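You operate a simulated robot arm through the tools that you are given. There is no shell and no other tool.

You are at the controls of a simulated robot arm. One attempt, no reset.

TASK
Find where the sensor picks up the white reflector block and clamp the slide there.
Fine: free the clamp, seat the block in the slide's pocket, push the slide in till the display says FOUND and stop within a centimetre; leave the tester on.

It is judged by the outcome, as a careful person would: the job done as asked, and still so three seconds after it is handed in. It fails if anything else is knocked over, pushed out of place, dropped, spilled or broken.

THE ROBOT
A 6-joint arm with a fingered hand, fixed in place. Base frame: the origin is on the floor under the middle of its stand, x ahead of it, y to its left, z up; the work surface is at about z = 900. Lengths are in mm, angles in rad, forces in N, time in s.
With the tool pointing down near the work surface it reaches from about 400 to 940 mm from the base axis. Its first joint turns from -2.897 to 2.897 rad. Payload 5 kg.
Tool frame: the origin (TCP) lies between the finger pads and is the grasp point; the fingertips stand 37 mm ahead of it; z points along the fingers, y is the line along which they close. The gripper opens to 124 mm; its body begins 43 mm behind the TCP. The gripper is a hand of 3 fingers: y runs from the thumb to the fingers, the wrist lies at [-21, -125, -215] in the tool frame, and closing takes about 1.5 s.
Orientation is that of the tool frame in the base frame, as a unit quaternion [x, y, z, w]. With the fingers straight down and the wrist toward the robot, the tool's x, y and z point along [0, 1, 0], [1, 0, 0] and [0, 0, -1] of the base frame.

THE INTERFACE
- The arm moves only by the tool jog_arm. Its argument "steps" is a list that holds one entry, the list of rows, each a list of 6 numbers: the shift along the tool's x, y, z in cm, then the turn, a rotation vector about the tool's x, y, z in rad. In form: [[[dx, dy, dz, rx, ry, rz], ...]]. A call has 1 to 20 rows; each row shifts and turns the commanded pose from where the row before left it, along the tool's axes as they then stand. "hand" is the finger opening in cm, from 0 to 12.4, set as the call begins (left out, the last holds). Rows are played at 5 a second. More than 50 mm and 0.15 rad between two rows, or a gripper value outside its range, and nothing of the call is played. Where a pose cannot be reached the arm comes as near as it can. A force on the tool above 50 N (or 10 N above the force at the start of the call, whichever is more), or a blocked arm, ends the call early, and 0.2 s more pass. The fingers move at their own pace (about 72 mm/s each) and stop on an object; they squeeze with about 30 N. The grip force told is the motor's: it shows also when the fingers shut on nothing. Time passes only in rows, and 0.2 s behind the last, so rows that do not move let the fingers close. It gives the time, the measured TCP pose, the force on the tool (base axes), the opening and the grip force at its end, in the units of the frame above (readings bear some noise), with the torque about the TCP (base axes, N m) and any sound that the robot's microphone picked up, and new pictures: "views" is both (left out), scene, wrist or none.
- Cameras (640 x 400 px; columns grow to the right, rows downward): "scene" is fixed at [384, 512.1, 1658.5]; the picture's right is [-0.90, -0.43, 0.00], its down [-0.36, 0.75, -0.55] and it looks along [0.24, -0.49, -0.84] (base axes); focal length 331 px, centre (320, 200). "wrist" rides on the gripper at [72, -104, -154] in the tool frame; the picture's right is [-0.83, 0.26, -0.49], its down [-0.51, -0.72, 0.47] and it looks along [-0.23, 0.64, 0.73] (tool axes); focal length 243 px, centre (320, 200). There is no depth. A picture from a camera that has moved, and an enlarged one, comes with that camera's place and axes in the base frame and with its lens. The place of the scene camera against the robot may be out by one fixed shift of up to 25 mm in any direction.
- set_fingers(index, middle, thumb_bend, thumb_turn): sets how far each is bent, from 0 (flat) to 1 (curled in); at 0.3 the hand is open as for a grip, at 0.7 the pads meet at the TCP. One left out holds its place. A second passes; each finger stops where it meets its share of the squeeze, and holds until it gets a number again. A gripper value or a shape takes the hand back. It gives what a move gives, with no picture; readings hold the bend of each and the force on the fingers (four entries, about 0 where the hand has none), thumb and palm. thumb_turn goes from beside the hand (0) to across from the fingers (1), as for a grip.
- hand_shape(shape): the hand has 3 fingers and takes this shape, open, in about a second: jaw (thumb against the fingers, like two jaws); tri (thumb and two fingers); tip (a fingertip pinch); poke (one finger out to press); point (the index stretched); flat (the hand flat); cup (the hand cupped); fist (a fist). The gripper value then closes the fingers along that shape, each until it touches; the sizes above hold for jaw. It gives what a move gives, with no picture.
- enlarge(camera, box): a new picture of the part [left, top, right, bottom] of that camera's present view, enlarged. The clock stands still meanwhile.
- close_job(): hands the job in; it is judged then, once.

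Places have to be worked out from the pictures, the camera data and where the tool is seen. Open the gripper and draw the arm clear of the work before you hand the job in, unless the task says otherwise.

The tools are called after ">>>" by a JSON object that holds its "op" and its "data". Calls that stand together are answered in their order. jog_arm: Moves the arm, as the interface text tells. Its arguments: {"type":"object","properties":{"steps":{"type":"array","items":{"type":"array","items":{"type":"array","items":{"type":"number"}}}},"hand":{"type":"number"},"views":{"type":"string","enum":["both","scene","wrist","none"]}},"required":["steps"]} The other tools are called the same way: hand_shape (shape) gives the hand a shape; set_fingers (index, middle, thumb_bend, thumb_turn) moves the fingers one by one; enlarge (camera, box) takes an enlarged picture of a part of a camera's view; close_job () hands the job in.

At the start:

```text
t: 0.0
position: [702.4, 251.9, 1249.4]
orientation: [0.708, 0.707, 0.001, 0.002]
wrist_force: [0.0, 0.5, -0.6]
ft_torque: [-0.04, 0.0, -0.02]
gripper_width: 123.4
gripper_force: 0.0
shape: jaw
bend: [0.3, 0.3, 0.3, 0.98]
finger forces: [0.1, 0.1, 0.0, 0.0, 0.1, 0.1]
```

scene: 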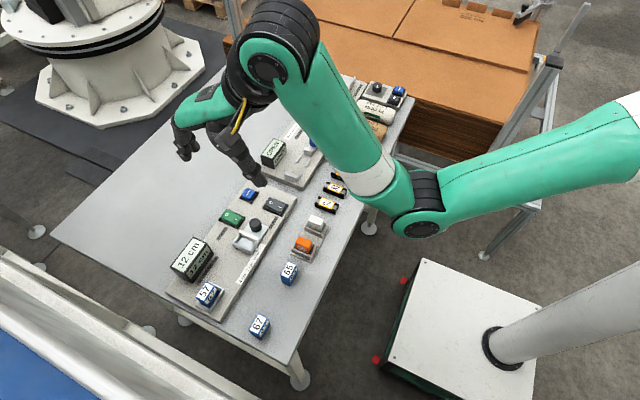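
wrist: 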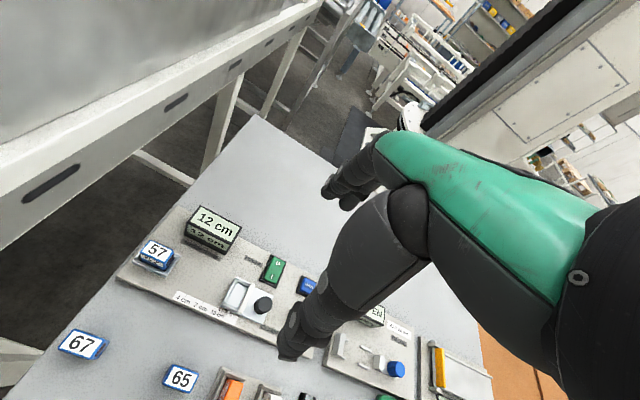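

The pictures show a board with a "12 cm" display, a block "57", some switches, a slide with a black knob, and loose blocks. I'll enlarge both views to read details before moving.

>>> {"op": "enlarge", "data": {"camera": "scene", "box": [160, 170, 340, 350]}}

>>> {"op": "enlarge", "data": {"camera": "scene", "box": [240, 70, 420, 220]}}

>>> {"op": "enlarge", "data": {"camera": "wrist", "box": [110, 180, 330, 400]}}

>>> {"op": "enlarge", "data": {"camera": "wrist", "box": [200, 240, 500, 400]}}

```text
2.22 times, centred on (250, 260) of scene
camera zoom: at [384.0, 512.1, 1658.5], right [-0.9, -0.43, 0.0], down [-0.36, 0.75, -0.55], along [0.24, -0.49, -0.84], focal length 736 px, centre (476, 67)
```

zoom: 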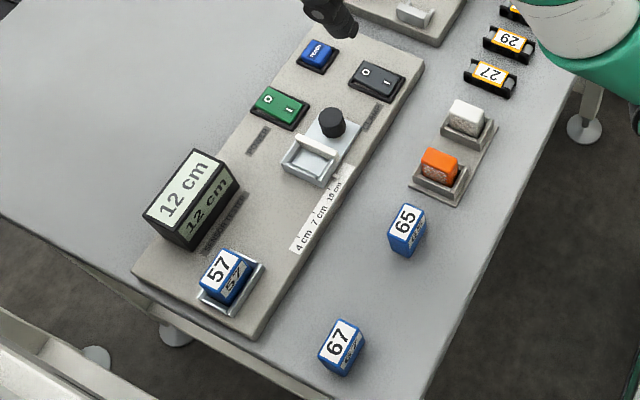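

```text
2.67 times, centred on (330, 145) of scene
camera zoom: at [384.0, 512.1, 1658.5], right [-0.9, -0.43, 0.0], down [-0.36, 0.75, -0.55], along [0.24, -0.49, -0.84], focal length 882 px, centre (293, 347)
```

zoom: 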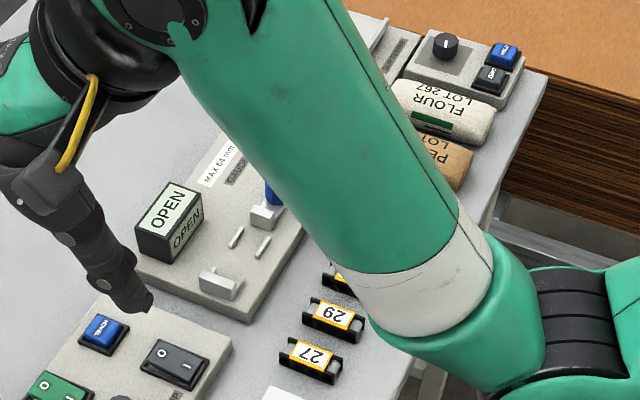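

```text
1.82 times, centred on (220, 290) of wrist
camera zoom: at [597.5, 323.9, 1402.3], right [0.26, -0.83, 0.49], down [-0.72, -0.51, -0.47], along [0.64, -0.23, -0.73], focal length 441 px, centre (502, 36)
```

zoom: 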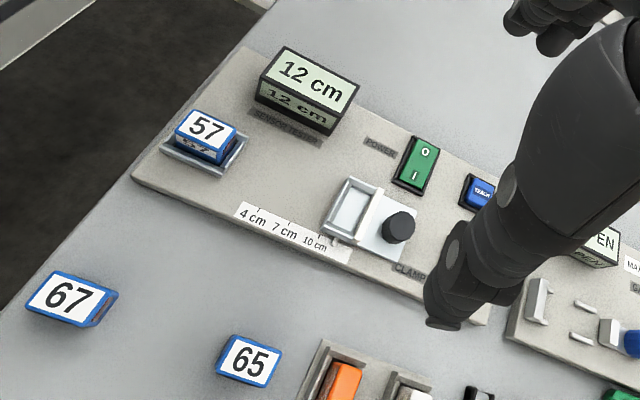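

```text
2.13 times, centred on (350, 320) of wrist
camera zoom: at [597.5, 323.9, 1402.3], right [0.26, -0.83, 0.49], down [-0.72, -0.51, -0.47], along [0.64, -0.23, -0.73], focal length 518 px, centre (256, -56)
```

zoom: 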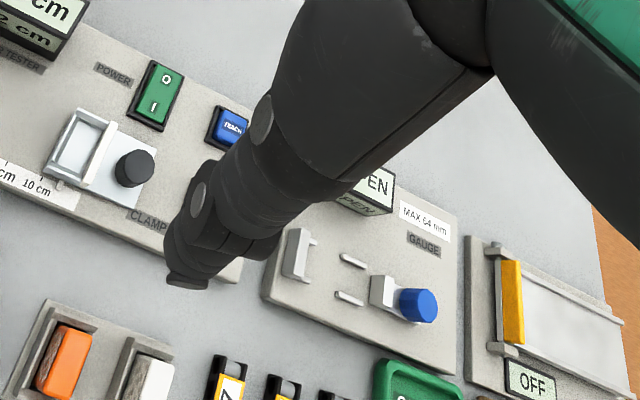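

The arm hovers over the sensor board, and the thumb hides the CLAMP switch in the wrist view. I'll shift the hand to the right (base -y) and down a little, so the board lies in the clear left half of the wrist picture.

>>> {"op": "jog_arm", "data": {"steps": [[[-4, 0, 1, 0, 0, 0], [-4, 0, 1, 0, 0, 0], [-4, 0, 1, 0, 0, 0], [-2, -1, 1, 0, 0, 0], [0, 0, 0, 0, 0, 0]]]}}

```text
t: 1.2
position: [694.3, 110.4, 1206.3]
orientation: [0.707, 0.707, 0.003, 0.003]
wrist_force: [0.0, -0.5, -0.4]
ft_torque: [0.0, 0.01, -0.01]
gripper_width: 123.6
gripper_force: 0.0
shape: jaw
bend: [0.3, 0.3, 0.3, 0.98]
finger forces: [0.1, 0.0, 0.1, 0.0, 0.1, 0.0]
camera wrist: at [588.8, 182.5, 1359.8], right [0.26, -0.83, 0.49], down [-0.72, -0.51, -0.48], along [0.65, -0.23, -0.73], focal length 243 px, centre (320, 200)
```

scene: 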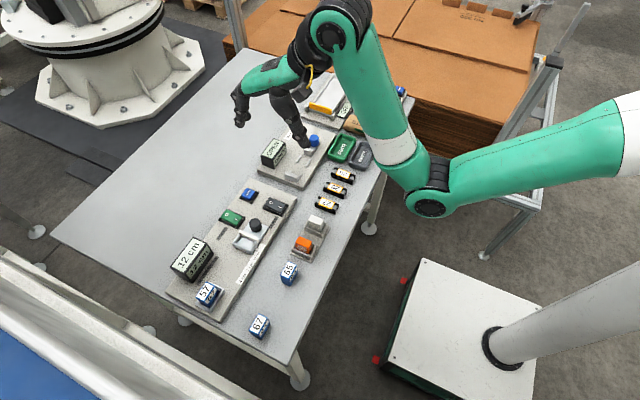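
wrist: 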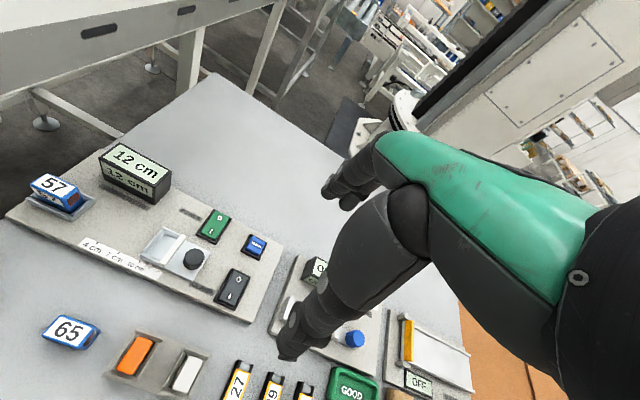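

Now the board is clear in the wrist view. I'll enlarge it to read the switch states and slide details.

>>> {"op": "enlarge", "data": {"camera": "wrist", "box": [130, 195, 290, 325]}}

>>> {"op": "enlarge", "data": {"camera": "wrist", "box": [0, 130, 200, 290]}}

>>> {"op": "enlarge", "data": {"camera": "wrist", "box": [90, 310, 230, 400]}}

>>> {"op": "enlarge", "data": {"camera": "scene", "box": [210, 180, 350, 280]}}

```text
3.08 times, centred on (210, 260) of wrist
camera zoom: at [588.8, 182.5, 1359.8], right [0.26, -0.83, 0.49], down [-0.72, -0.51, -0.48], along [0.65, -0.23, -0.73], focal length 746 px, centre (658, 15)
```

zoom: 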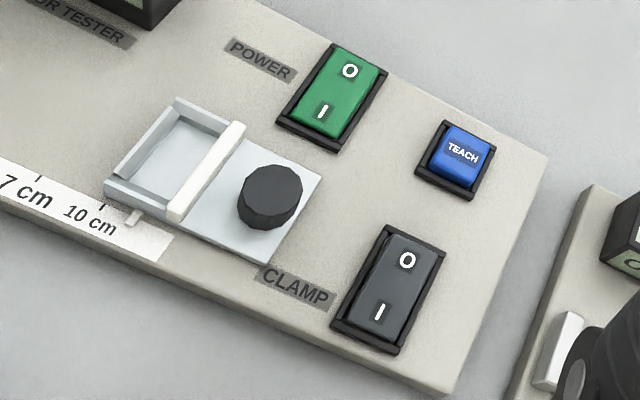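

```text
2.50 times, centred on (100, 210) of wrist
camera zoom: at [588.8, 182.5, 1359.8], right [0.26, -0.83, 0.49], down [-0.72, -0.51, -0.48], along [0.65, -0.23, -0.73], focal length 606 px, centre (870, 175)
```

zoom: 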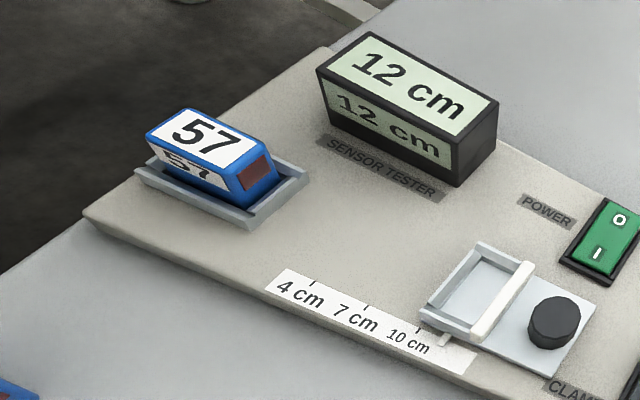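

```text
4.44 times, centred on (160, 355) of wrist
camera zoom: at [588.8, 182.5, 1359.8], right [0.26, -0.83, 0.49], down [-0.72, -0.51, -0.48], along [0.65, -0.23, -0.73], focal length 1078 px, centre (1031, -489)
```

zoom: 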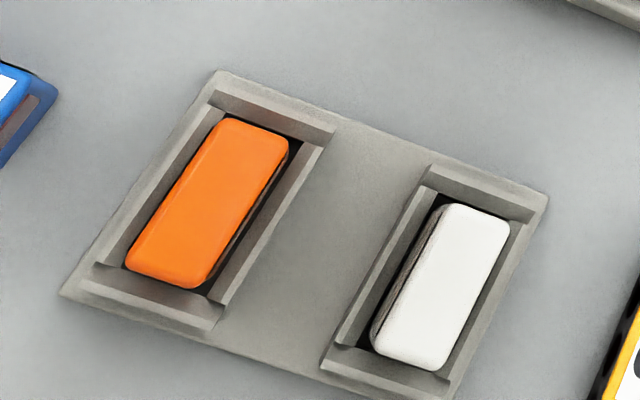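

```text
4.00 times, centred on (280, 230) of scene
camera zoom: at [384.0, 512.1, 1658.5], right [-0.9, -0.43, 0.0], down [-0.36, 0.75, -0.55], along [0.24, -0.49, -0.84], focal length 1324 px, centre (480, 80)
```

zoom: 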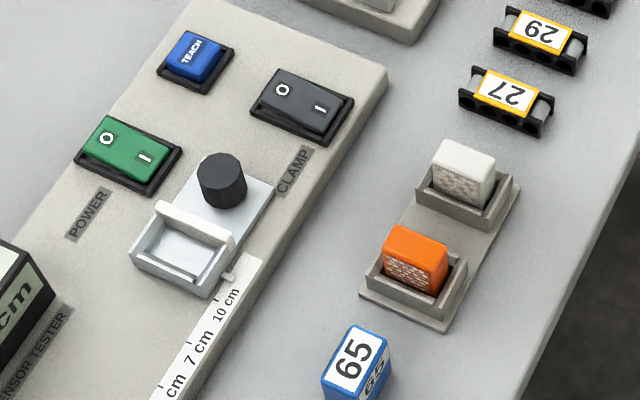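

The CLAMP rocker seems to be in state I (like POWER), with O on the far side at about x≈722, y≈134. I'll shape the hand for poking up here in free air, to see where the fingertip stands.

>>> {"op": "hand_shape", "data": {"shape": "poke"}}

>>> {"op": "jog_arm", "data": {"steps": [[[0, 0, 0, 0, 0, 0], [0, 0, 0, 0, 0, 0]]]}}

>>> {"op": "enlarge", "data": {"camera": "scene", "box": [200, 40, 360, 180]}}

```text
t: 2.1
position: [693.3, 111.3, 1206.2]
orientation: [0.707, 0.707, 0.003, 0.002]
wrist_force: [-0.4, 0.6, -0.6]
ft_torque: [0.0, 0.01, -0.01]
gripper_width: 0.0
gripper_force: 0.0
shape: poke
bend: [0.7, 0.7, 1.0, 1.0]
finger forces: [0.0, 0.0, 0.1, 0.0, 0.1, 0.0]
```

```text
t: 2.7
position: [693.5, 110.5, 1206.1]
orientation: [0.707, 0.707, 0.003, 0.003]
wrist_force: [-0.4, 0.4, 0.1]
ft_torque: [0.01, -0.01, 0.0]
gripper_width: 0.0
gripper_force: 0.1
shape: poke
bend: [0.7, 0.7, 1.0, 1.0]
finger forces: [0.0, 0.0, 0.0, 0.1, 0.1, 0.0]
camera wrist: at [588.9, 183.0, 1359.9], right [0.26, -0.83, 0.49], down [-0.72, -0.51, -0.48], along [0.65, -0.23, -0.73], focal length 243 px, centre (320, 200)
```

scene: 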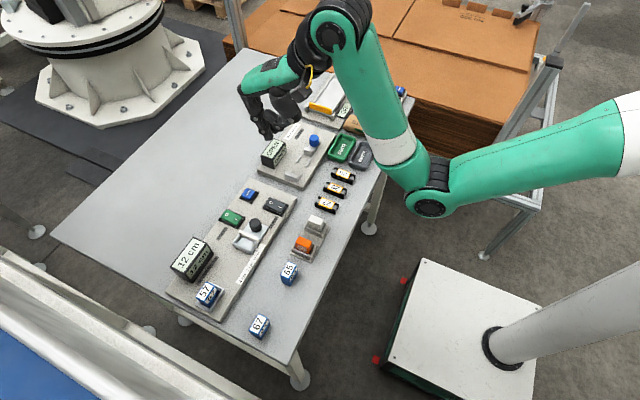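
wrist: 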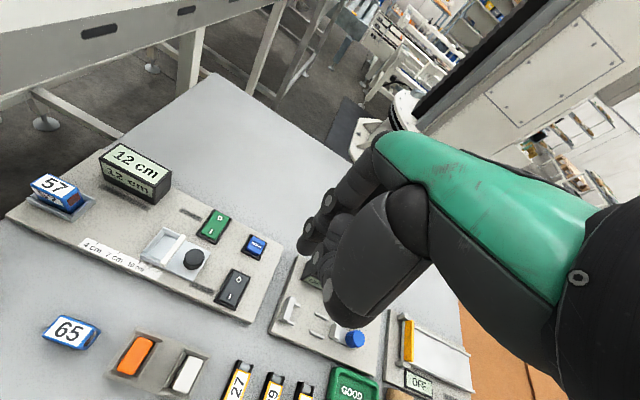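

```text
2.86 times, centred on (280, 110) of scene
camera zoom: at [384.0, 512.1, 1658.5], right [-0.9, -0.43, 0.0], down [-0.36, 0.75, -0.55], along [0.24, -0.49, -0.84], focal length 946 px, centre (434, 457)
```

zoom: 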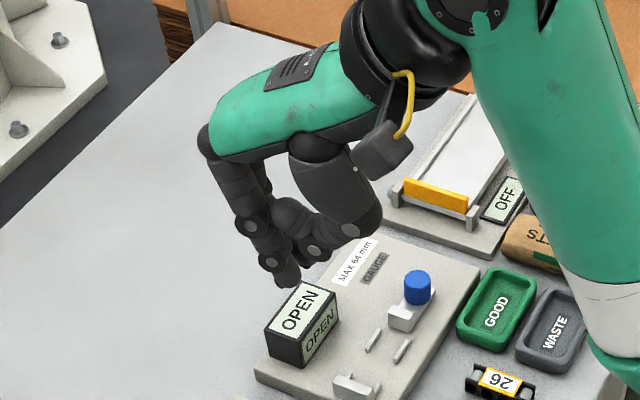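

In the poke shape both fingers point down, side by side, with the thumb folded. I'll try opening the middle finger out of the way and check which finger stays on the camera (left) side.

>>> {"op": "set_fingers", "data": {"middle": 0.2}}

>>> {"op": "jog_arm", "data": {"steps": [[[0, 0, 0, 0, 0, 0]]]}}

>>> {"op": "enlarge", "data": {"camera": "wrist", "box": [260, 120, 460, 340]}}

>>> {"op": "enlarge", "data": {"camera": "scene", "box": [200, 40, 360, 180]}}

```text
t: 3.7
position: [693.1, 110.3, 1206.0]
orientation: [0.707, 0.707, 0.003, 0.002]
wrist_force: [0.5, 0.1, -0.2]
ft_torque: [-0.02, 0.04, -0.02]
gripper_width: 39.8
gripper_force: 0.0
shape: fingers
bend: [0.7, 0.2, 1.0, 1.0]
finger forces: [0.0, 0.1, 0.0, 0.0, 0.0, 0.1]
```

```text
t: 4.1
position: [694.8, 110.7, 1206.5]
orientation: [0.707, 0.707, 0.003, 0.003]
wrist_force: [-0.1, 0.0, -0.3]
ft_torque: [-0.03, 0.01, 0.01]
gripper_width: 39.2
gripper_force: 0.1
shape: fingers
bend: [0.7, 0.2, 1.0, 1.0]
finger forces: [0.0, 0.0, 0.0, 0.0, 0.0, 0.0]
camera wrist: at [588.9, 183.0, 1359.9], right [0.26, -0.83, 0.49], down [-0.72, -0.51, -0.48], along [0.65, -0.23, -0.73], focal length 243 px, centre (320, 200)
```

scene: 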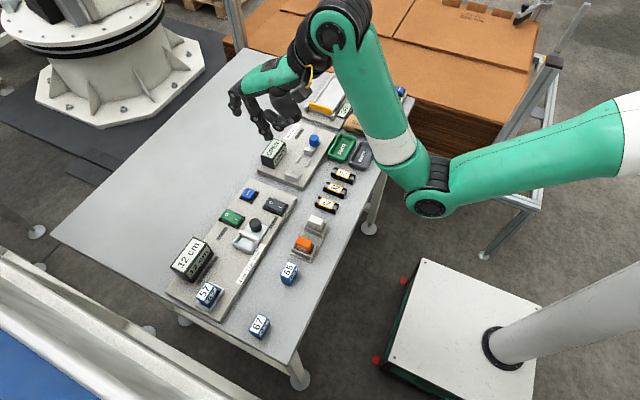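
wrist: 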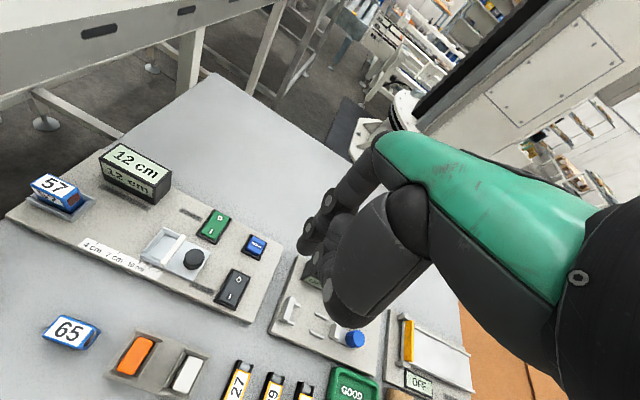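

```text
1.82 times, centred on (360, 230) of wrist
camera zoom: at [588.9, 183.0, 1359.9], right [0.26, -0.83, 0.49], down [-0.72, -0.51, -0.48], along [0.65, -0.23, -0.73], focal length 441 px, centre (247, 146)
```

zoom: 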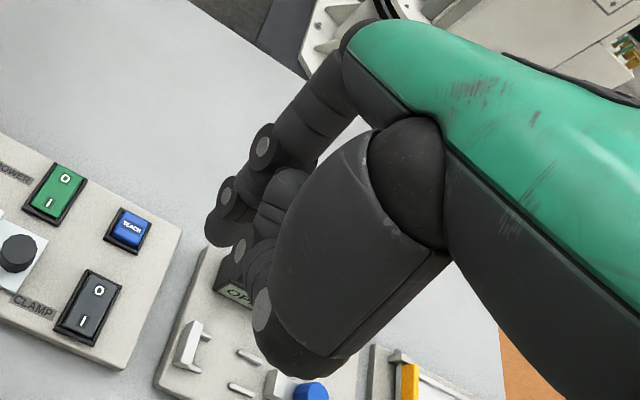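

```text
2.86 times, centred on (280, 110) of scene
camera zoom: at [384.0, 512.1, 1658.5], right [-0.9, -0.43, 0.0], down [-0.36, 0.75, -0.55], along [0.24, -0.49, -0.84], focal length 946 px, centre (434, 457)
```

zoom: 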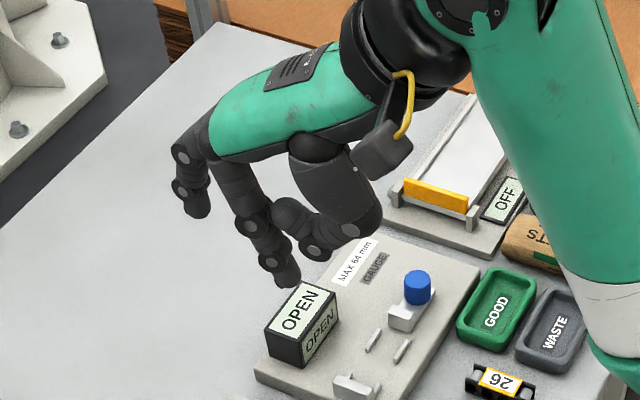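

The index is the left (camera-side) finger and stays pointing down; the middle sticks out forward. I'll flatten the middle fully to see whether its tip rises further out of the way.

>>> {"op": "set_fingers", "data": {"middle": 0.0}}

>>> {"op": "enlarge", "data": {"camera": "scene", "box": [200, 40, 360, 180]}}

>>> {"op": "enlarge", "data": {"camera": "wrist", "box": [260, 120, 460, 340]}}

```text
t: 5.1
position: [693.2, 110.8, 1206.8]
orientation: [0.707, 0.707, 0.002, 0.002]
wrist_force: [-0.8, 0.0, -0.4]
ft_torque: [-0.02, 0.0, 0.02]
gripper_width: 39.4
gripper_force: 0.0
shape: fingers
bend: [0.7, 0.0, 1.0, 1.0]
finger forces: [0.1, 0.1, 0.1, 0.1, 0.1, 0.0]
```

```text
2.86 times, centred on (280, 110) of scene
camera zoom: at [384.0, 512.1, 1658.5], right [-0.9, -0.43, 0.0], down [-0.36, 0.75, -0.55], along [0.24, -0.49, -0.84], focal length 946 px, centre (434, 457)
```

zoom: 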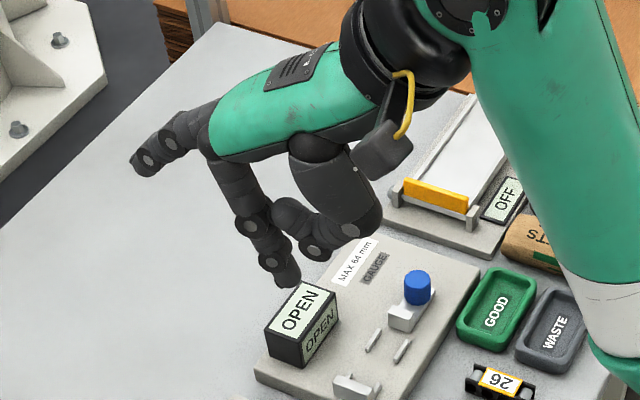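

```text
1.82 times, centred on (360, 230) of wrist
camera zoom: at [588.9, 183.0, 1359.9], right [0.26, -0.83, 0.49], down [-0.72, -0.51, -0.48], along [0.65, -0.23, -0.73], focal length 441 px, centre (247, 146)
```

zoom: 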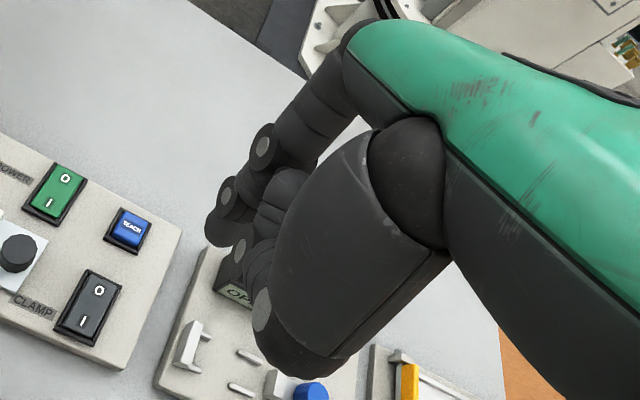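

With the middle flat its tip rises well above the index tip, and the thumb is also higher, so only the index will touch. I'll move so the index tip hovers over the "O" half of CLAMP, about 35 mm above it.

>>> {"op": "jog_arm", "data": {"steps": [[[0.4, 0.8, 4.2, 0, 0, 0], [0.4, 0.8, 4.2, 0, 0, 0], [0.4, 0.8, 4.2, 0, 0, 0], [0.1, 0.2, 4.0, 0, 0, 0], [0, 0, 3.2, 0, 0, 0], [0, 0, 0, 0, 0, 0]]]}}

>>> {"op": "enlarge", "data": {"camera": "wrist", "box": [160, 180, 380, 380]}}

>>> {"op": "enlarge", "data": {"camera": "scene", "box": [210, 130, 330, 250]}}

```text
t: 6.5
position: [719.0, 124.5, 1010.1]
orientation: [0.707, 0.707, 0.002, 0.001]
wrist_force: [-0.3, 0.2, -0.2]
ft_torque: [0.03, 0.01, 0.0]
gripper_width: 39.3
gripper_force: 0.1
shape: fingers
bend: [0.7, 0.0, 1.0, 1.0]
finger forces: [0.0, 0.0, 0.0, 0.1, 0.0, 0.0]
camera wrist: at [614.7, 196.4, 1164.2], right [0.26, -0.83, 0.49], down [-0.72, -0.51, -0.47], along [0.64, -0.23, -0.73], focal length 243 px, centre (320, 200)
```

scene: 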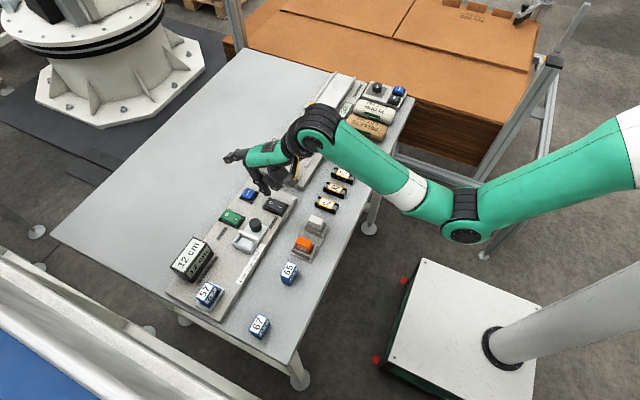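
wrist: 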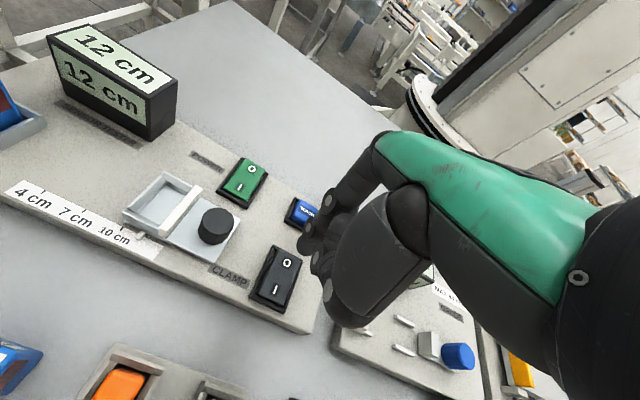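

```text
2.00 times, centred on (270, 280) of wrist
camera zoom: at [614.7, 196.4, 1164.2], right [0.26, -0.83, 0.49], down [-0.72, -0.51, -0.47], along [0.64, -0.23, -0.73], focal length 485 px, centre (420, 40)
```

zoom: 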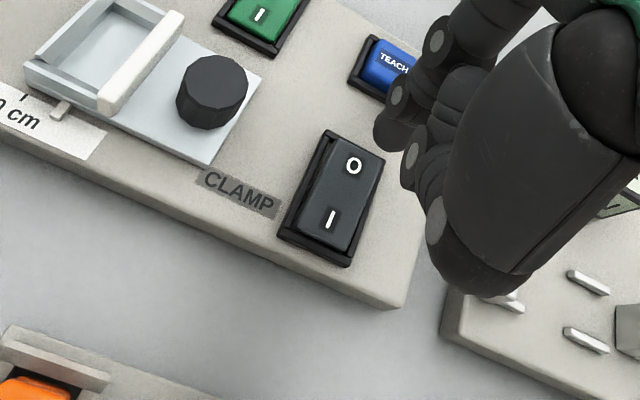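

```text
3.33 times, centred on (270, 190) of scene
camera zoom: at [384.0, 512.1, 1658.5], right [-0.9, -0.43, 0.0], down [-0.36, 0.75, -0.55], along [0.24, -0.49, -0.84], focal length 1103 px, centre (487, 233)
```

zoom: 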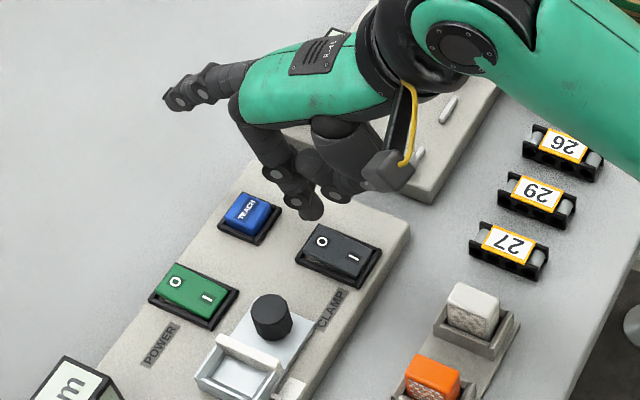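

The index tip appears at about (717, 137, 973), and the O mark at about (720, 134, ~932). I'll shift slightly and descend to just above the rocker.

>>> {"op": "jog_arm", "data": {"steps": [[[-0.3, 0.3, 1.5, 0, 0, 0], [0, 0, 1.3, 0, 0, 0], [0, 0, 0, 0, 0, 0]]]}}

>>> {"op": "enlarge", "data": {"camera": "wrist", "box": [200, 180, 380, 340]}}

>>> {"op": "enlarge", "data": {"camera": "scene", "box": [230, 150, 320, 240]}}

```text
t: 7.3
position: [721.8, 122.2, 982.3]
orientation: [0.707, 0.707, 0.001, 0.001]
wrist_force: [0.3, -0.3, -0.9]
ft_torque: [-0.02, 0.02, -0.01]
gripper_width: 39.5
gripper_force: 0.0
shape: fingers
bend: [0.7, 0.0, 1.0, 1.0]
finger forces: [0.1, 0.1, 0.1, 0.0, 0.0, 0.0]
camera wrist: at [617.9, 193.6, 1136.2], right [0.26, -0.83, 0.49], down [-0.72, -0.51, -0.47], along [0.64, -0.23, -0.73], focal length 243 px, centre (320, 200)
```

scene: 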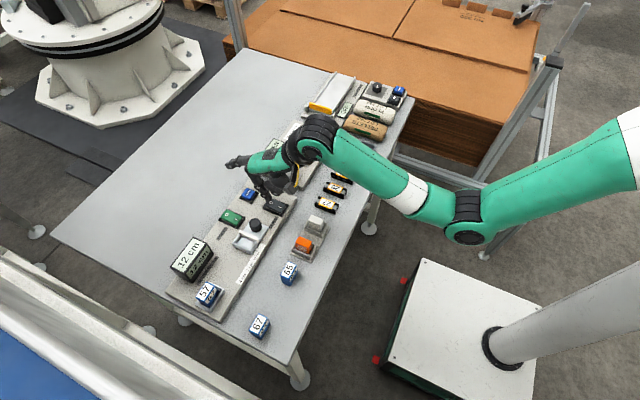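
wrist: 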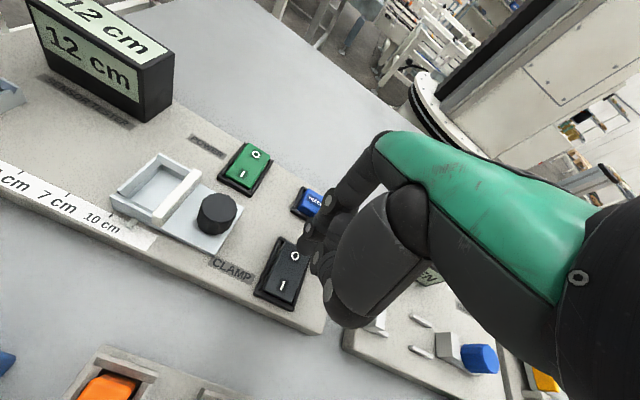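

```text
2.50 times, centred on (290, 260) of wrist
camera zoom: at [617.9, 193.6, 1136.2], right [0.26, -0.83, 0.49], down [-0.72, -0.51, -0.47], along [0.64, -0.23, -0.73], focal length 606 px, centre (395, 50)
```

zoom: 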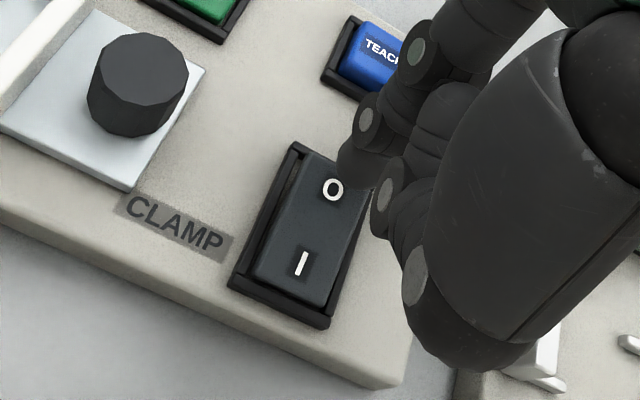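

```text
4.44 times, centred on (275, 195) of scene
camera zoom: at [384.0, 512.1, 1658.5], right [-0.9, -0.43, 0.0], down [-0.36, 0.75, -0.55], along [0.24, -0.49, -0.84], focal length 1471 px, centre (520, 222)
```

zoom: 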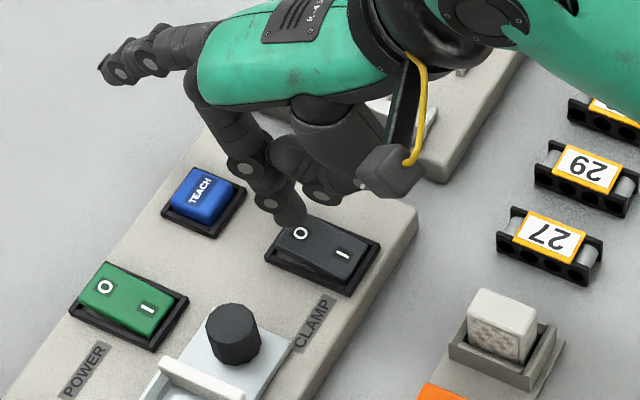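

The tip hovers about 10 mm above the O, slightly past it to the far side. I'll shift 3 mm back and press down in small steps, watching force.

>>> {"op": "jog_arm", "data": {"steps": [[[0, -0.3, 0.4, 0, 0, 0], [0, 0, 0.3, 0, 0, 0], [0, 0, 0.3, 0, 0, 0], [0, 0, 0.2, 0, 0, 0], [0, 0, 0, 0, 0, 0]]]}}

>>> {"op": "enlarge", "data": {"camera": "wrist", "box": [200, 180, 380, 340]}}

>>> {"op": "enlarge", "data": {"camera": "scene", "box": [230, 150, 320, 240]}}

```text
t: 8.5
position: [718.5, 121.6, 970.6]
orientation: [0.707, 0.707, 0.001, 0.001]
wrist_force: [-0.6, -0.6, 0.2]
ft_torque: [0.01, 0.0, 0.0]
gripper_width: 39.6
gripper_force: 0.1
shape: fingers
bend: [0.7, 0.0, 1.0, 1.0]
finger forces: [0.0, 0.0, 0.0, 0.0, 0.0, 0.1]
camera wrist: at [614.7, 193.9, 1124.6], right [0.26, -0.83, 0.49], down [-0.72, -0.51, -0.47], along [0.64, -0.23, -0.73], focal length 243 px, centre (320, 200)
```

scene: 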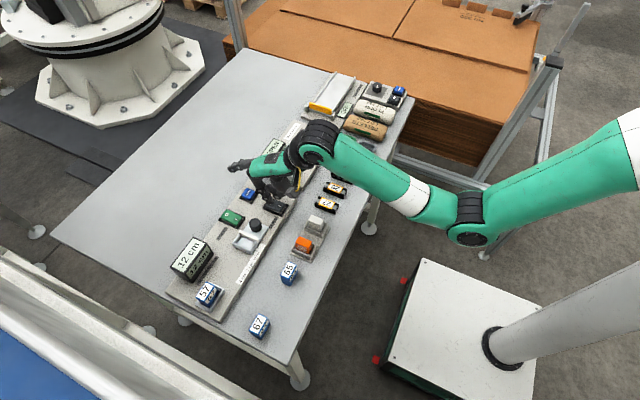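
wrist: 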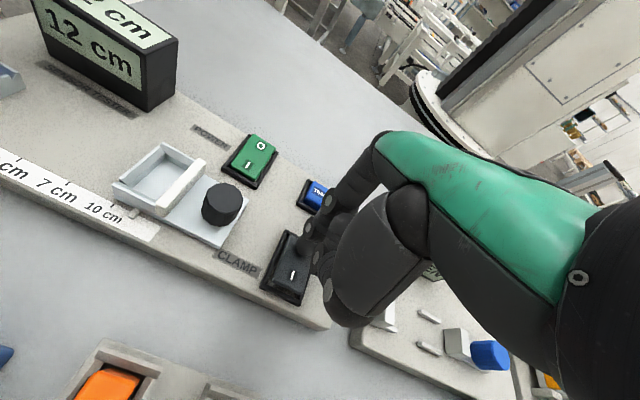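

```text
2.50 times, centred on (290, 260) of wrist
camera zoom: at [614.7, 193.9, 1124.6], right [0.26, -0.83, 0.49], down [-0.72, -0.51, -0.47], along [0.64, -0.23, -0.73], focal length 606 px, centre (395, 50)
```

zoom: 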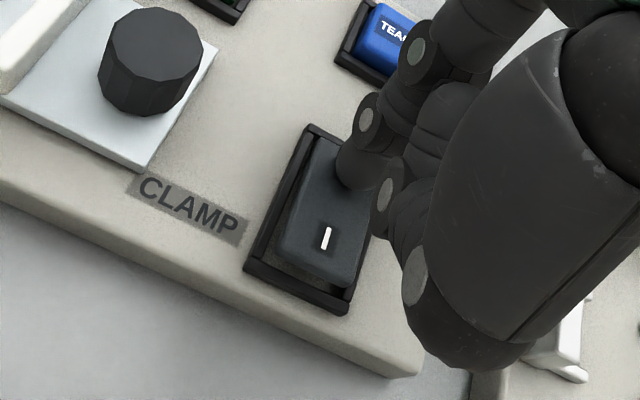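

```text
4.44 times, centred on (275, 195) of scene
camera zoom: at [384.0, 512.1, 1658.5], right [-0.9, -0.43, 0.0], down [-0.36, 0.75, -0.55], along [0.24, -0.49, -0.84], focal length 1471 px, centre (520, 222)
```

zoom: 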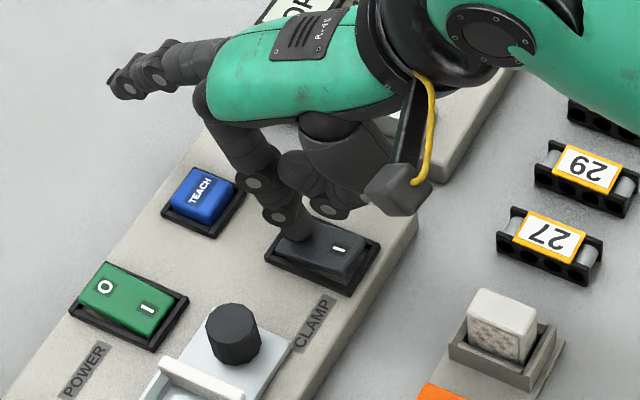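

The I end now looks raised, though force is still about zero. I'll press a few more millimetres until a definite contact force shows.

>>> {"op": "jog_arm", "data": {"steps": [[[0, 0, 0.2, 0, 0, 0], [0, 0, 0.2, 0, 0, 0], [0, 0, 0, 0, 0, 0]]], "views": "none"}}

>>> {"op": "enlarge", "data": {"camera": "scene", "box": [230, 150, 320, 240]}}

```text
t: 9.3
position: [720.4, 123.7, 969.6]
orientation: [0.707, 0.707, 0.004, 0.005]
wrist_force: [3.5, 0.4, 18.0]
ft_torque: [0.18, -0.24, -0.03]
gripper_width: 38.8
gripper_force: 9.7
shape: fingers
bend: [0.7, 0.0, 1.0, 1.0]
finger forces: [18.7, 0.1, 0.1, 0.0, 0.1, 0.0]
```

```text
4.44 times, centred on (275, 195) of scene
camera zoom: at [384.0, 512.1, 1658.5], right [-0.9, -0.43, 0.0], down [-0.36, 0.75, -0.55], along [0.24, -0.49, -0.84], focal length 1471 px, centre (520, 222)
```

zoom: 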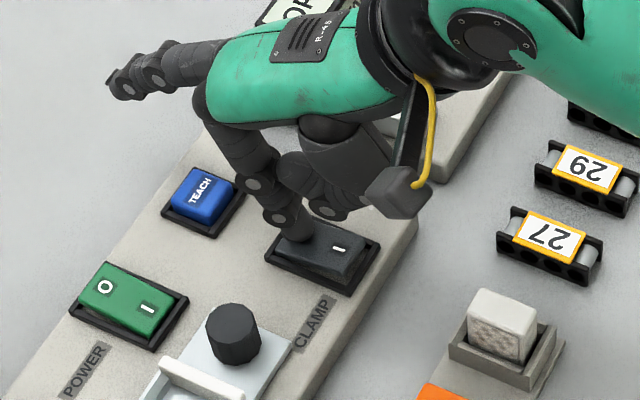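

Contact at 18 N, the finger bearing on the rocker. I'll lift off and look at which side of CLAMP stands up compared with POWER.

>>> {"op": "jog_arm", "data": {"steps": [[[0, 0, -2, 0, 0, 0], [-3, 0, -3, 0, 0, 0], [-4, 0, -2, 0, 0, 0], [0, 0, 0, 0, 0, 0]]]}}

>>> {"op": "enlarge", "data": {"camera": "wrist", "box": [140, 140, 320, 340]}}

>>> {"op": "enlarge", "data": {"camera": "scene", "box": [215, 175, 305, 245]}}

```text
t: 10.3
position: [719.5, 52.4, 1036.2]
orientation: [0.707, 0.707, 0.002, 0.002]
wrist_force: [0.0, -0.3, 0.7]
ft_torque: [-0.04, 0.0, 0.02]
gripper_width: 39.7
gripper_force: 0.1
shape: fingers
bend: [0.7, 0.0, 1.0, 1.0]
finger forces: [0.0, 0.0, 0.0, 0.0, 0.1, 0.1]
camera wrist: at [614.6, 123.9, 1189.4], right [0.26, -0.83, 0.49], down [-0.72, -0.51, -0.47], along [0.64, -0.23, -0.73], focal length 243 px, centre (320, 200)
```

scene: 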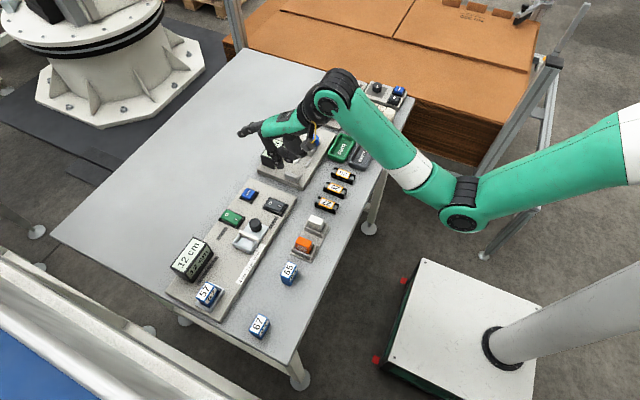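
wrist: 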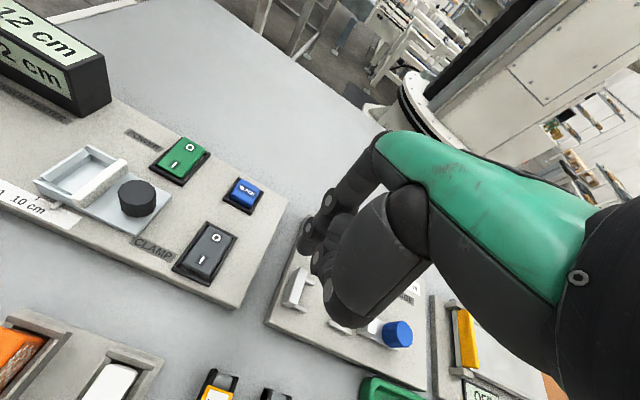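

```text
2.00 times, centred on (230, 240) of wrist
camera zoom: at [614.6, 123.9, 1189.4], right [0.26, -0.83, 0.49], down [-0.72, -0.51, -0.47], along [0.64, -0.23, -0.73], focal length 485 px, centre (500, 120)
```

zoom: 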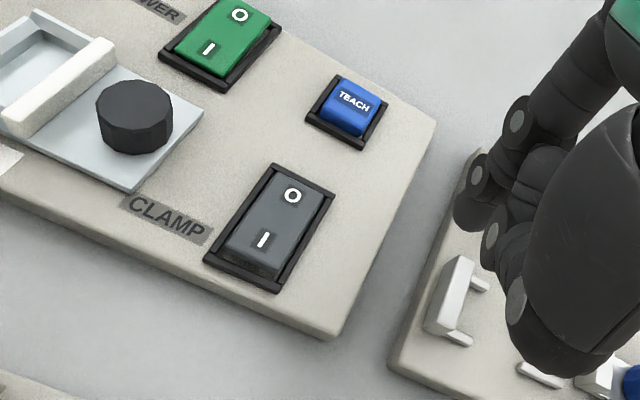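

```text
5.71 times, centred on (260, 210) of scene
camera zoom: at [384.0, 512.1, 1658.5], right [-0.9, -0.43, 0.0], down [-0.36, 0.75, -0.55], along [0.24, -0.49, -0.84], focal length 1891 px, centre (663, 143)
```

zoom: 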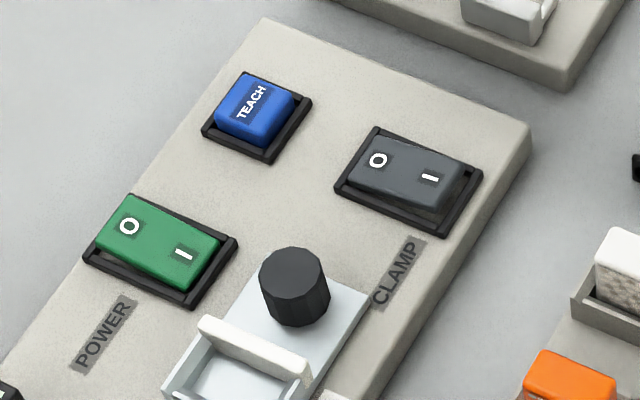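

CLAMP's I end now stands clearly raised (opposite to POWER), so the clamp is free. Next I'll return the hand to the jaw shape and back off toward the robot to view the white block from close up.

>>> {"op": "hand_shape", "data": {"shape": "jaw"}}

>>> {"op": "jog_arm", "data": {"steps": [[[1.5, -4.2, -1, 0, 0, 0], [1.5, -4.2, -1, 0, 0, 0], [1.5, -4.2, -1, 0, 0, 0], [1.5, -4.2, 0, 0, 0, 0], [1.5, -4.2, 0, 0, 0, 0], [1.5, -4.0, 0, 0, 0, 0], [0, 0, 0, 0, 0, 0]]]}}

>>> {"op": "enlarge", "data": {"camera": "wrist", "box": [180, 60, 420, 260]}}

```text
t: 11.2
position: [719.1, 52.6, 1034.9]
orientation: [0.707, 0.707, 0.001, 0.001]
wrist_force: [0.2, 0.4, -0.3]
ft_torque: [0.02, -0.01, 0.01]
gripper_width: 124.0
gripper_force: 0.1
shape: jaw
bend: [0.3, 0.3, 0.3, 0.98]
finger forces: [0.0, 0.0, 0.0, 0.0, 0.0, 0.0]
```

```text
t: 12.8
position: [467.3, 141.5, 1064.3]
orientation: [0.707, 0.707, 0.0, 0.002]
wrist_force: [1.0, 0.0, 0.2]
ft_torque: [0.0, 0.0, -0.01]
gripper_width: 123.9
gripper_force: 0.0
shape: jaw
bend: [0.3, 0.3, 0.3, 0.98]
finger forces: [0.1, 0.1, 0.1, 0.0, 0.0, 0.0]
camera wrist: at [363.6, 213.8, 1218.8], right [0.26, -0.83, 0.49], down [-0.72, -0.51, -0.47], along [0.64, -0.23, -0.73], focal length 243 px, centre (320, 200)
```

scene: 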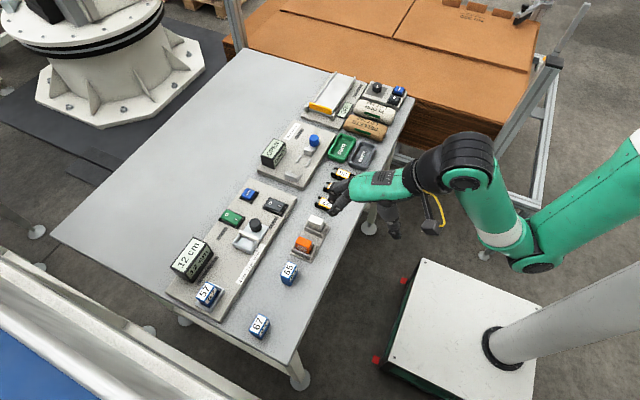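
wrist: 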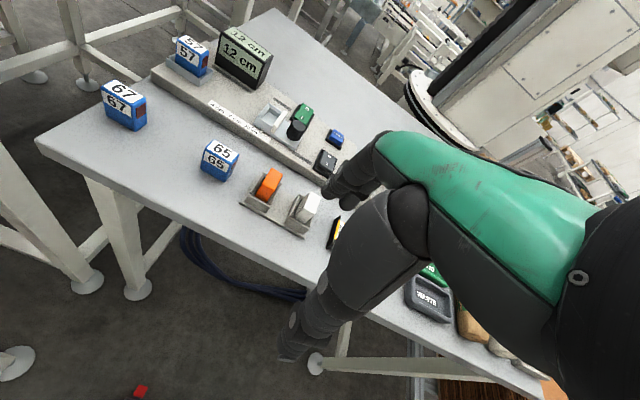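

```text
2.00 times, centred on (300, 160) of wrist
camera zoom: at [363.6, 213.8, 1218.8], right [0.26, -0.83, 0.49], down [-0.72, -0.51, -0.47], along [0.64, -0.23, -0.73], focal length 485 px, centre (360, 280)
```

zoom: 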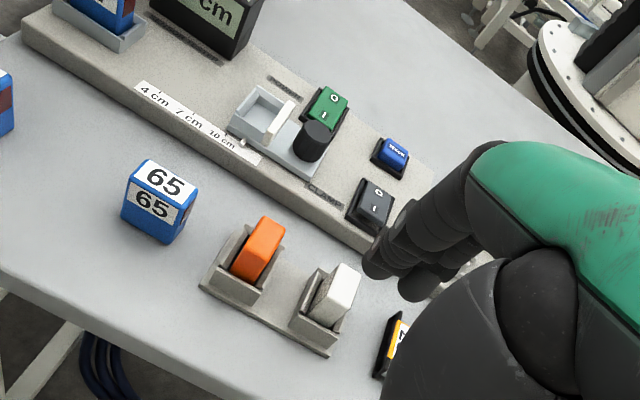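

This oblique view shows block and holder heights. I'll enlarge further to triangulate the block's corners and the slide's pocket.

>>> {"op": "enlarge", "data": {"camera": "wrist", "box": [230, 155, 350, 245]}}

>>> {"op": "enlarge", "data": {"camera": "wrist", "box": [240, 80, 360, 180]}}

```text
4.44 times, centred on (290, 200) of wrist
camera zoom: at [363.6, 213.8, 1218.8], right [0.26, -0.83, 0.49], down [-0.72, -0.51, -0.47], along [0.64, -0.23, -0.73], focal length 1078 px, centre (453, 200)
```

zoom: 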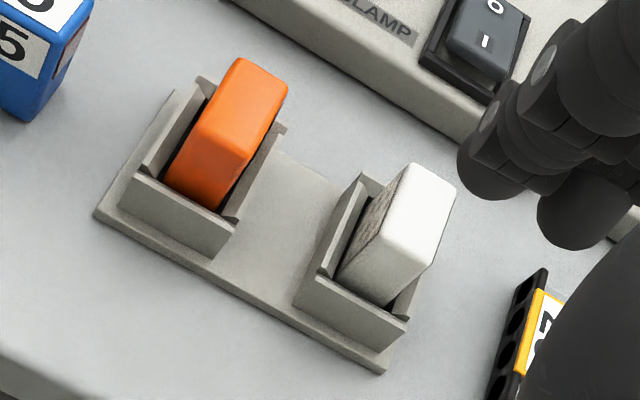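

```text
4.00 times, centred on (300, 130) of wrist
camera zoom: at [363.6, 213.8, 1218.8], right [0.26, -0.83, 0.49], down [-0.72, -0.51, -0.47], along [0.64, -0.23, -0.73], focal length 970 px, centre (400, 480)
```

zoom: 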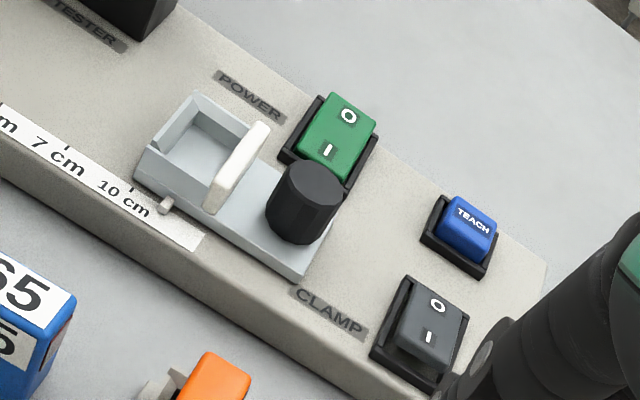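

White block: top at about z≈950, centre about (586, 138), ~35 mm long in x and ~20 mm in y, reflective face toward +y. I'll open to 7 cm and hover over it to check alignment before grasping.

>>> {"op": "jog_arm", "data": {"steps": [[[0, 4, 0, 0, 0, 0], [0, 4, 0, 0, 0, 0], [-0.3, 3.9, 0.4, 0, 0, 0], [0, 0, 2, 0, 0, 0], [0, 0, 2, 0, 0, 0], [0, 0, 0, 0, 0, 0], [0, 0, 0, 0, 0, 0]]], "hand": 7.0}}

>>> {"op": "enlarge", "data": {"camera": "wrist", "box": [240, 180, 420, 340]}}

>>> {"op": "enlarge", "data": {"camera": "scene", "box": [260, 160, 370, 270]}}

```text
t: 14.4
position: [587.8, 140.2, 1022.2]
orientation: [0.707, 0.707, 0.001, 0.001]
wrist_force: [0.0, -0.4, 0.4]
ft_torque: [-0.01, 0.01, 0.02]
gripper_width: 70.0
gripper_force: 0.2
shape: jaw
bend: [0.73, 0.42, 0.66, 1.0]
finger forces: [0.0, 0.0, 0.1, 0.0, 0.0, 0.0]
camera wrist: at [483.5, 210.8, 1176.0], right [0.26, -0.83, 0.49], down [-0.72, -0.51, -0.47], along [0.64, -0.23, -0.73], focal length 243 px, centre (320, 200)
```

scene: 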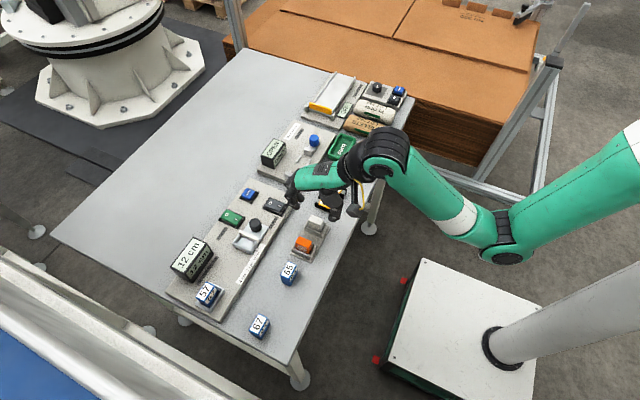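
wrist: 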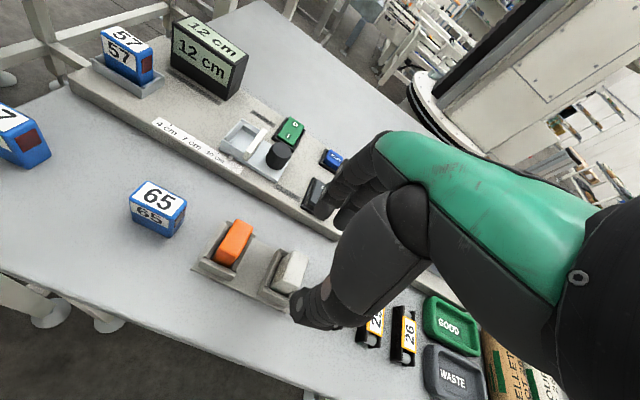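

```text
2.50 times, centred on (330, 260) of wrist
camera zoom: at [483.5, 210.8, 1176.0], right [0.26, -0.83, 0.49], down [-0.72, -0.51, -0.47], along [0.64, -0.23, -0.73], focal length 606 px, centre (295, 50)
```

zoom: 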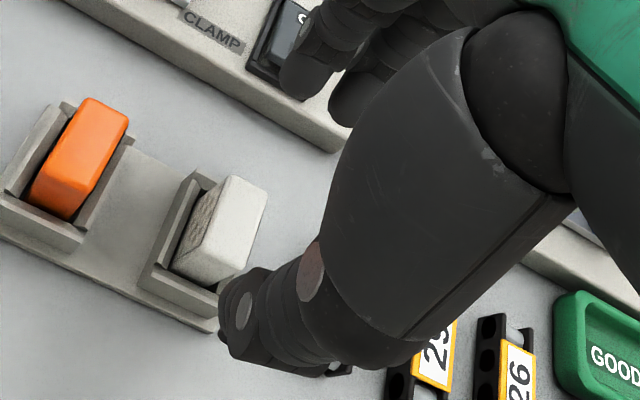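

```text
3.64 times, centred on (315, 215) of scene
camera zoom: at [384.0, 512.1, 1658.5], right [-0.9, -0.43, 0.0], down [-0.36, 0.75, -0.55], along [0.24, -0.49, -0.84], focal length 1204 px, centre (338, 146)
```

zoom: 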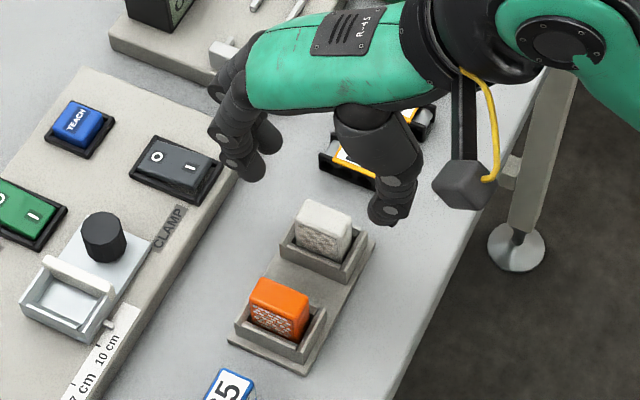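

The hand is over the block, though the bend reading looks uneven; I'll wait a moment and re-read it.

>>> {"op": "jog_arm", "data": {"steps": [[[0, 0, 0, 0, 0, 0], [0, 0, 0, 0, 0, 0], [0, 0, 0, 0, 0, 0], [0, 0, 0, 0, 0, 0]]], "hand": 7.0}}

>>> {"op": "enlarge", "data": {"camera": "wrist", "box": [240, 140, 420, 340]}}

>>> {"op": "enlarge", "data": {"camera": "scene", "box": [270, 160, 350, 250]}}

```text
t: 15.4
position: [586.6, 138.4, 1022.2]
orientation: [0.708, 0.707, 0.001, 0.002]
wrist_force: [-0.5, 0.1, 0.5]
ft_torque: [0.01, 0.01, -0.02]
gripper_width: 70.5
gripper_force: 0.0
shape: jaw
bend: [0.73, 0.42, 0.66, 1.0]
finger forces: [0.1, 0.1, 0.0, 0.0, 0.0, 0.1]
camera wrist: at [483.5, 210.8, 1176.1], right [0.26, -0.83, 0.49], down [-0.72, -0.51, -0.47], along [0.64, -0.23, -0.73], focal length 243 px, centre (320, 200)
```

scene: 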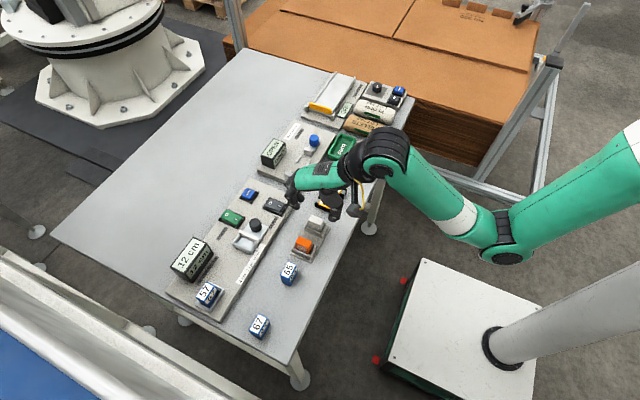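
wrist: 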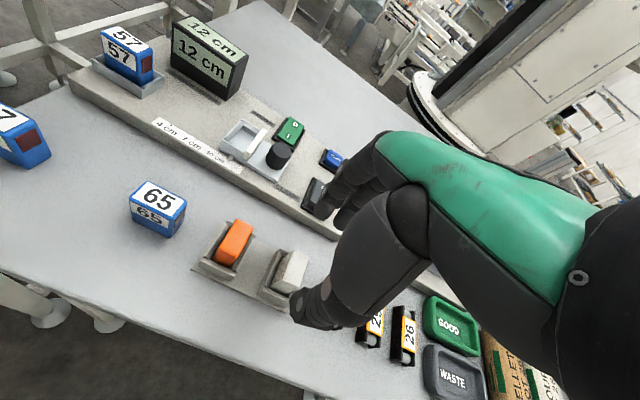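

```text
2.00 times, centred on (330, 240) of wrist
camera zoom: at [483.5, 210.8, 1176.1], right [0.26, -0.83, 0.49], down [-0.72, -0.51, -0.47], along [0.64, -0.23, -0.73], focal length 485 px, centre (300, 120)
```

zoom: 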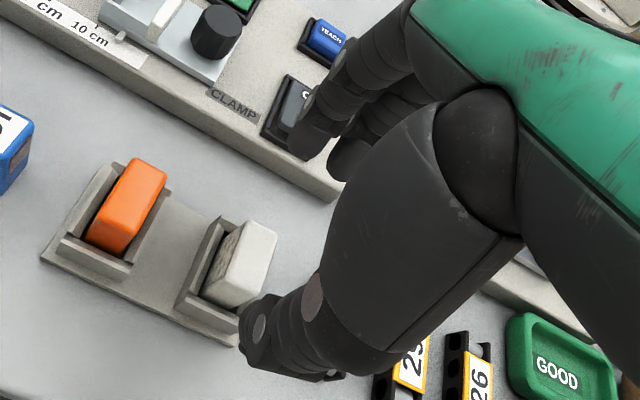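

```text
4.44 times, centred on (310, 205) of scene
camera zoom: at [384.0, 512.1, 1658.5], right [-0.9, -0.43, 0.0], down [-0.36, 0.75, -0.55], along [0.24, -0.49, -0.84], focal length 1471 px, centre (364, 178)
```

zoom: 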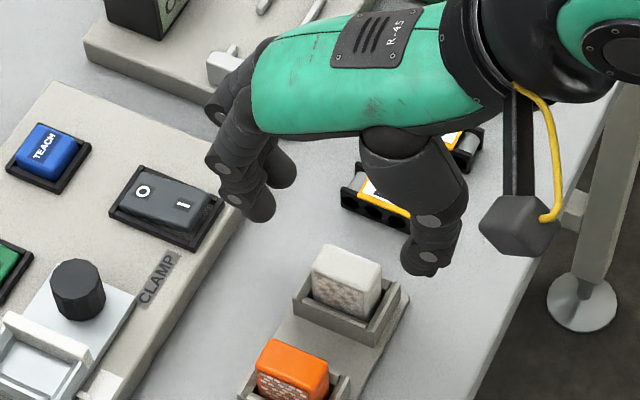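

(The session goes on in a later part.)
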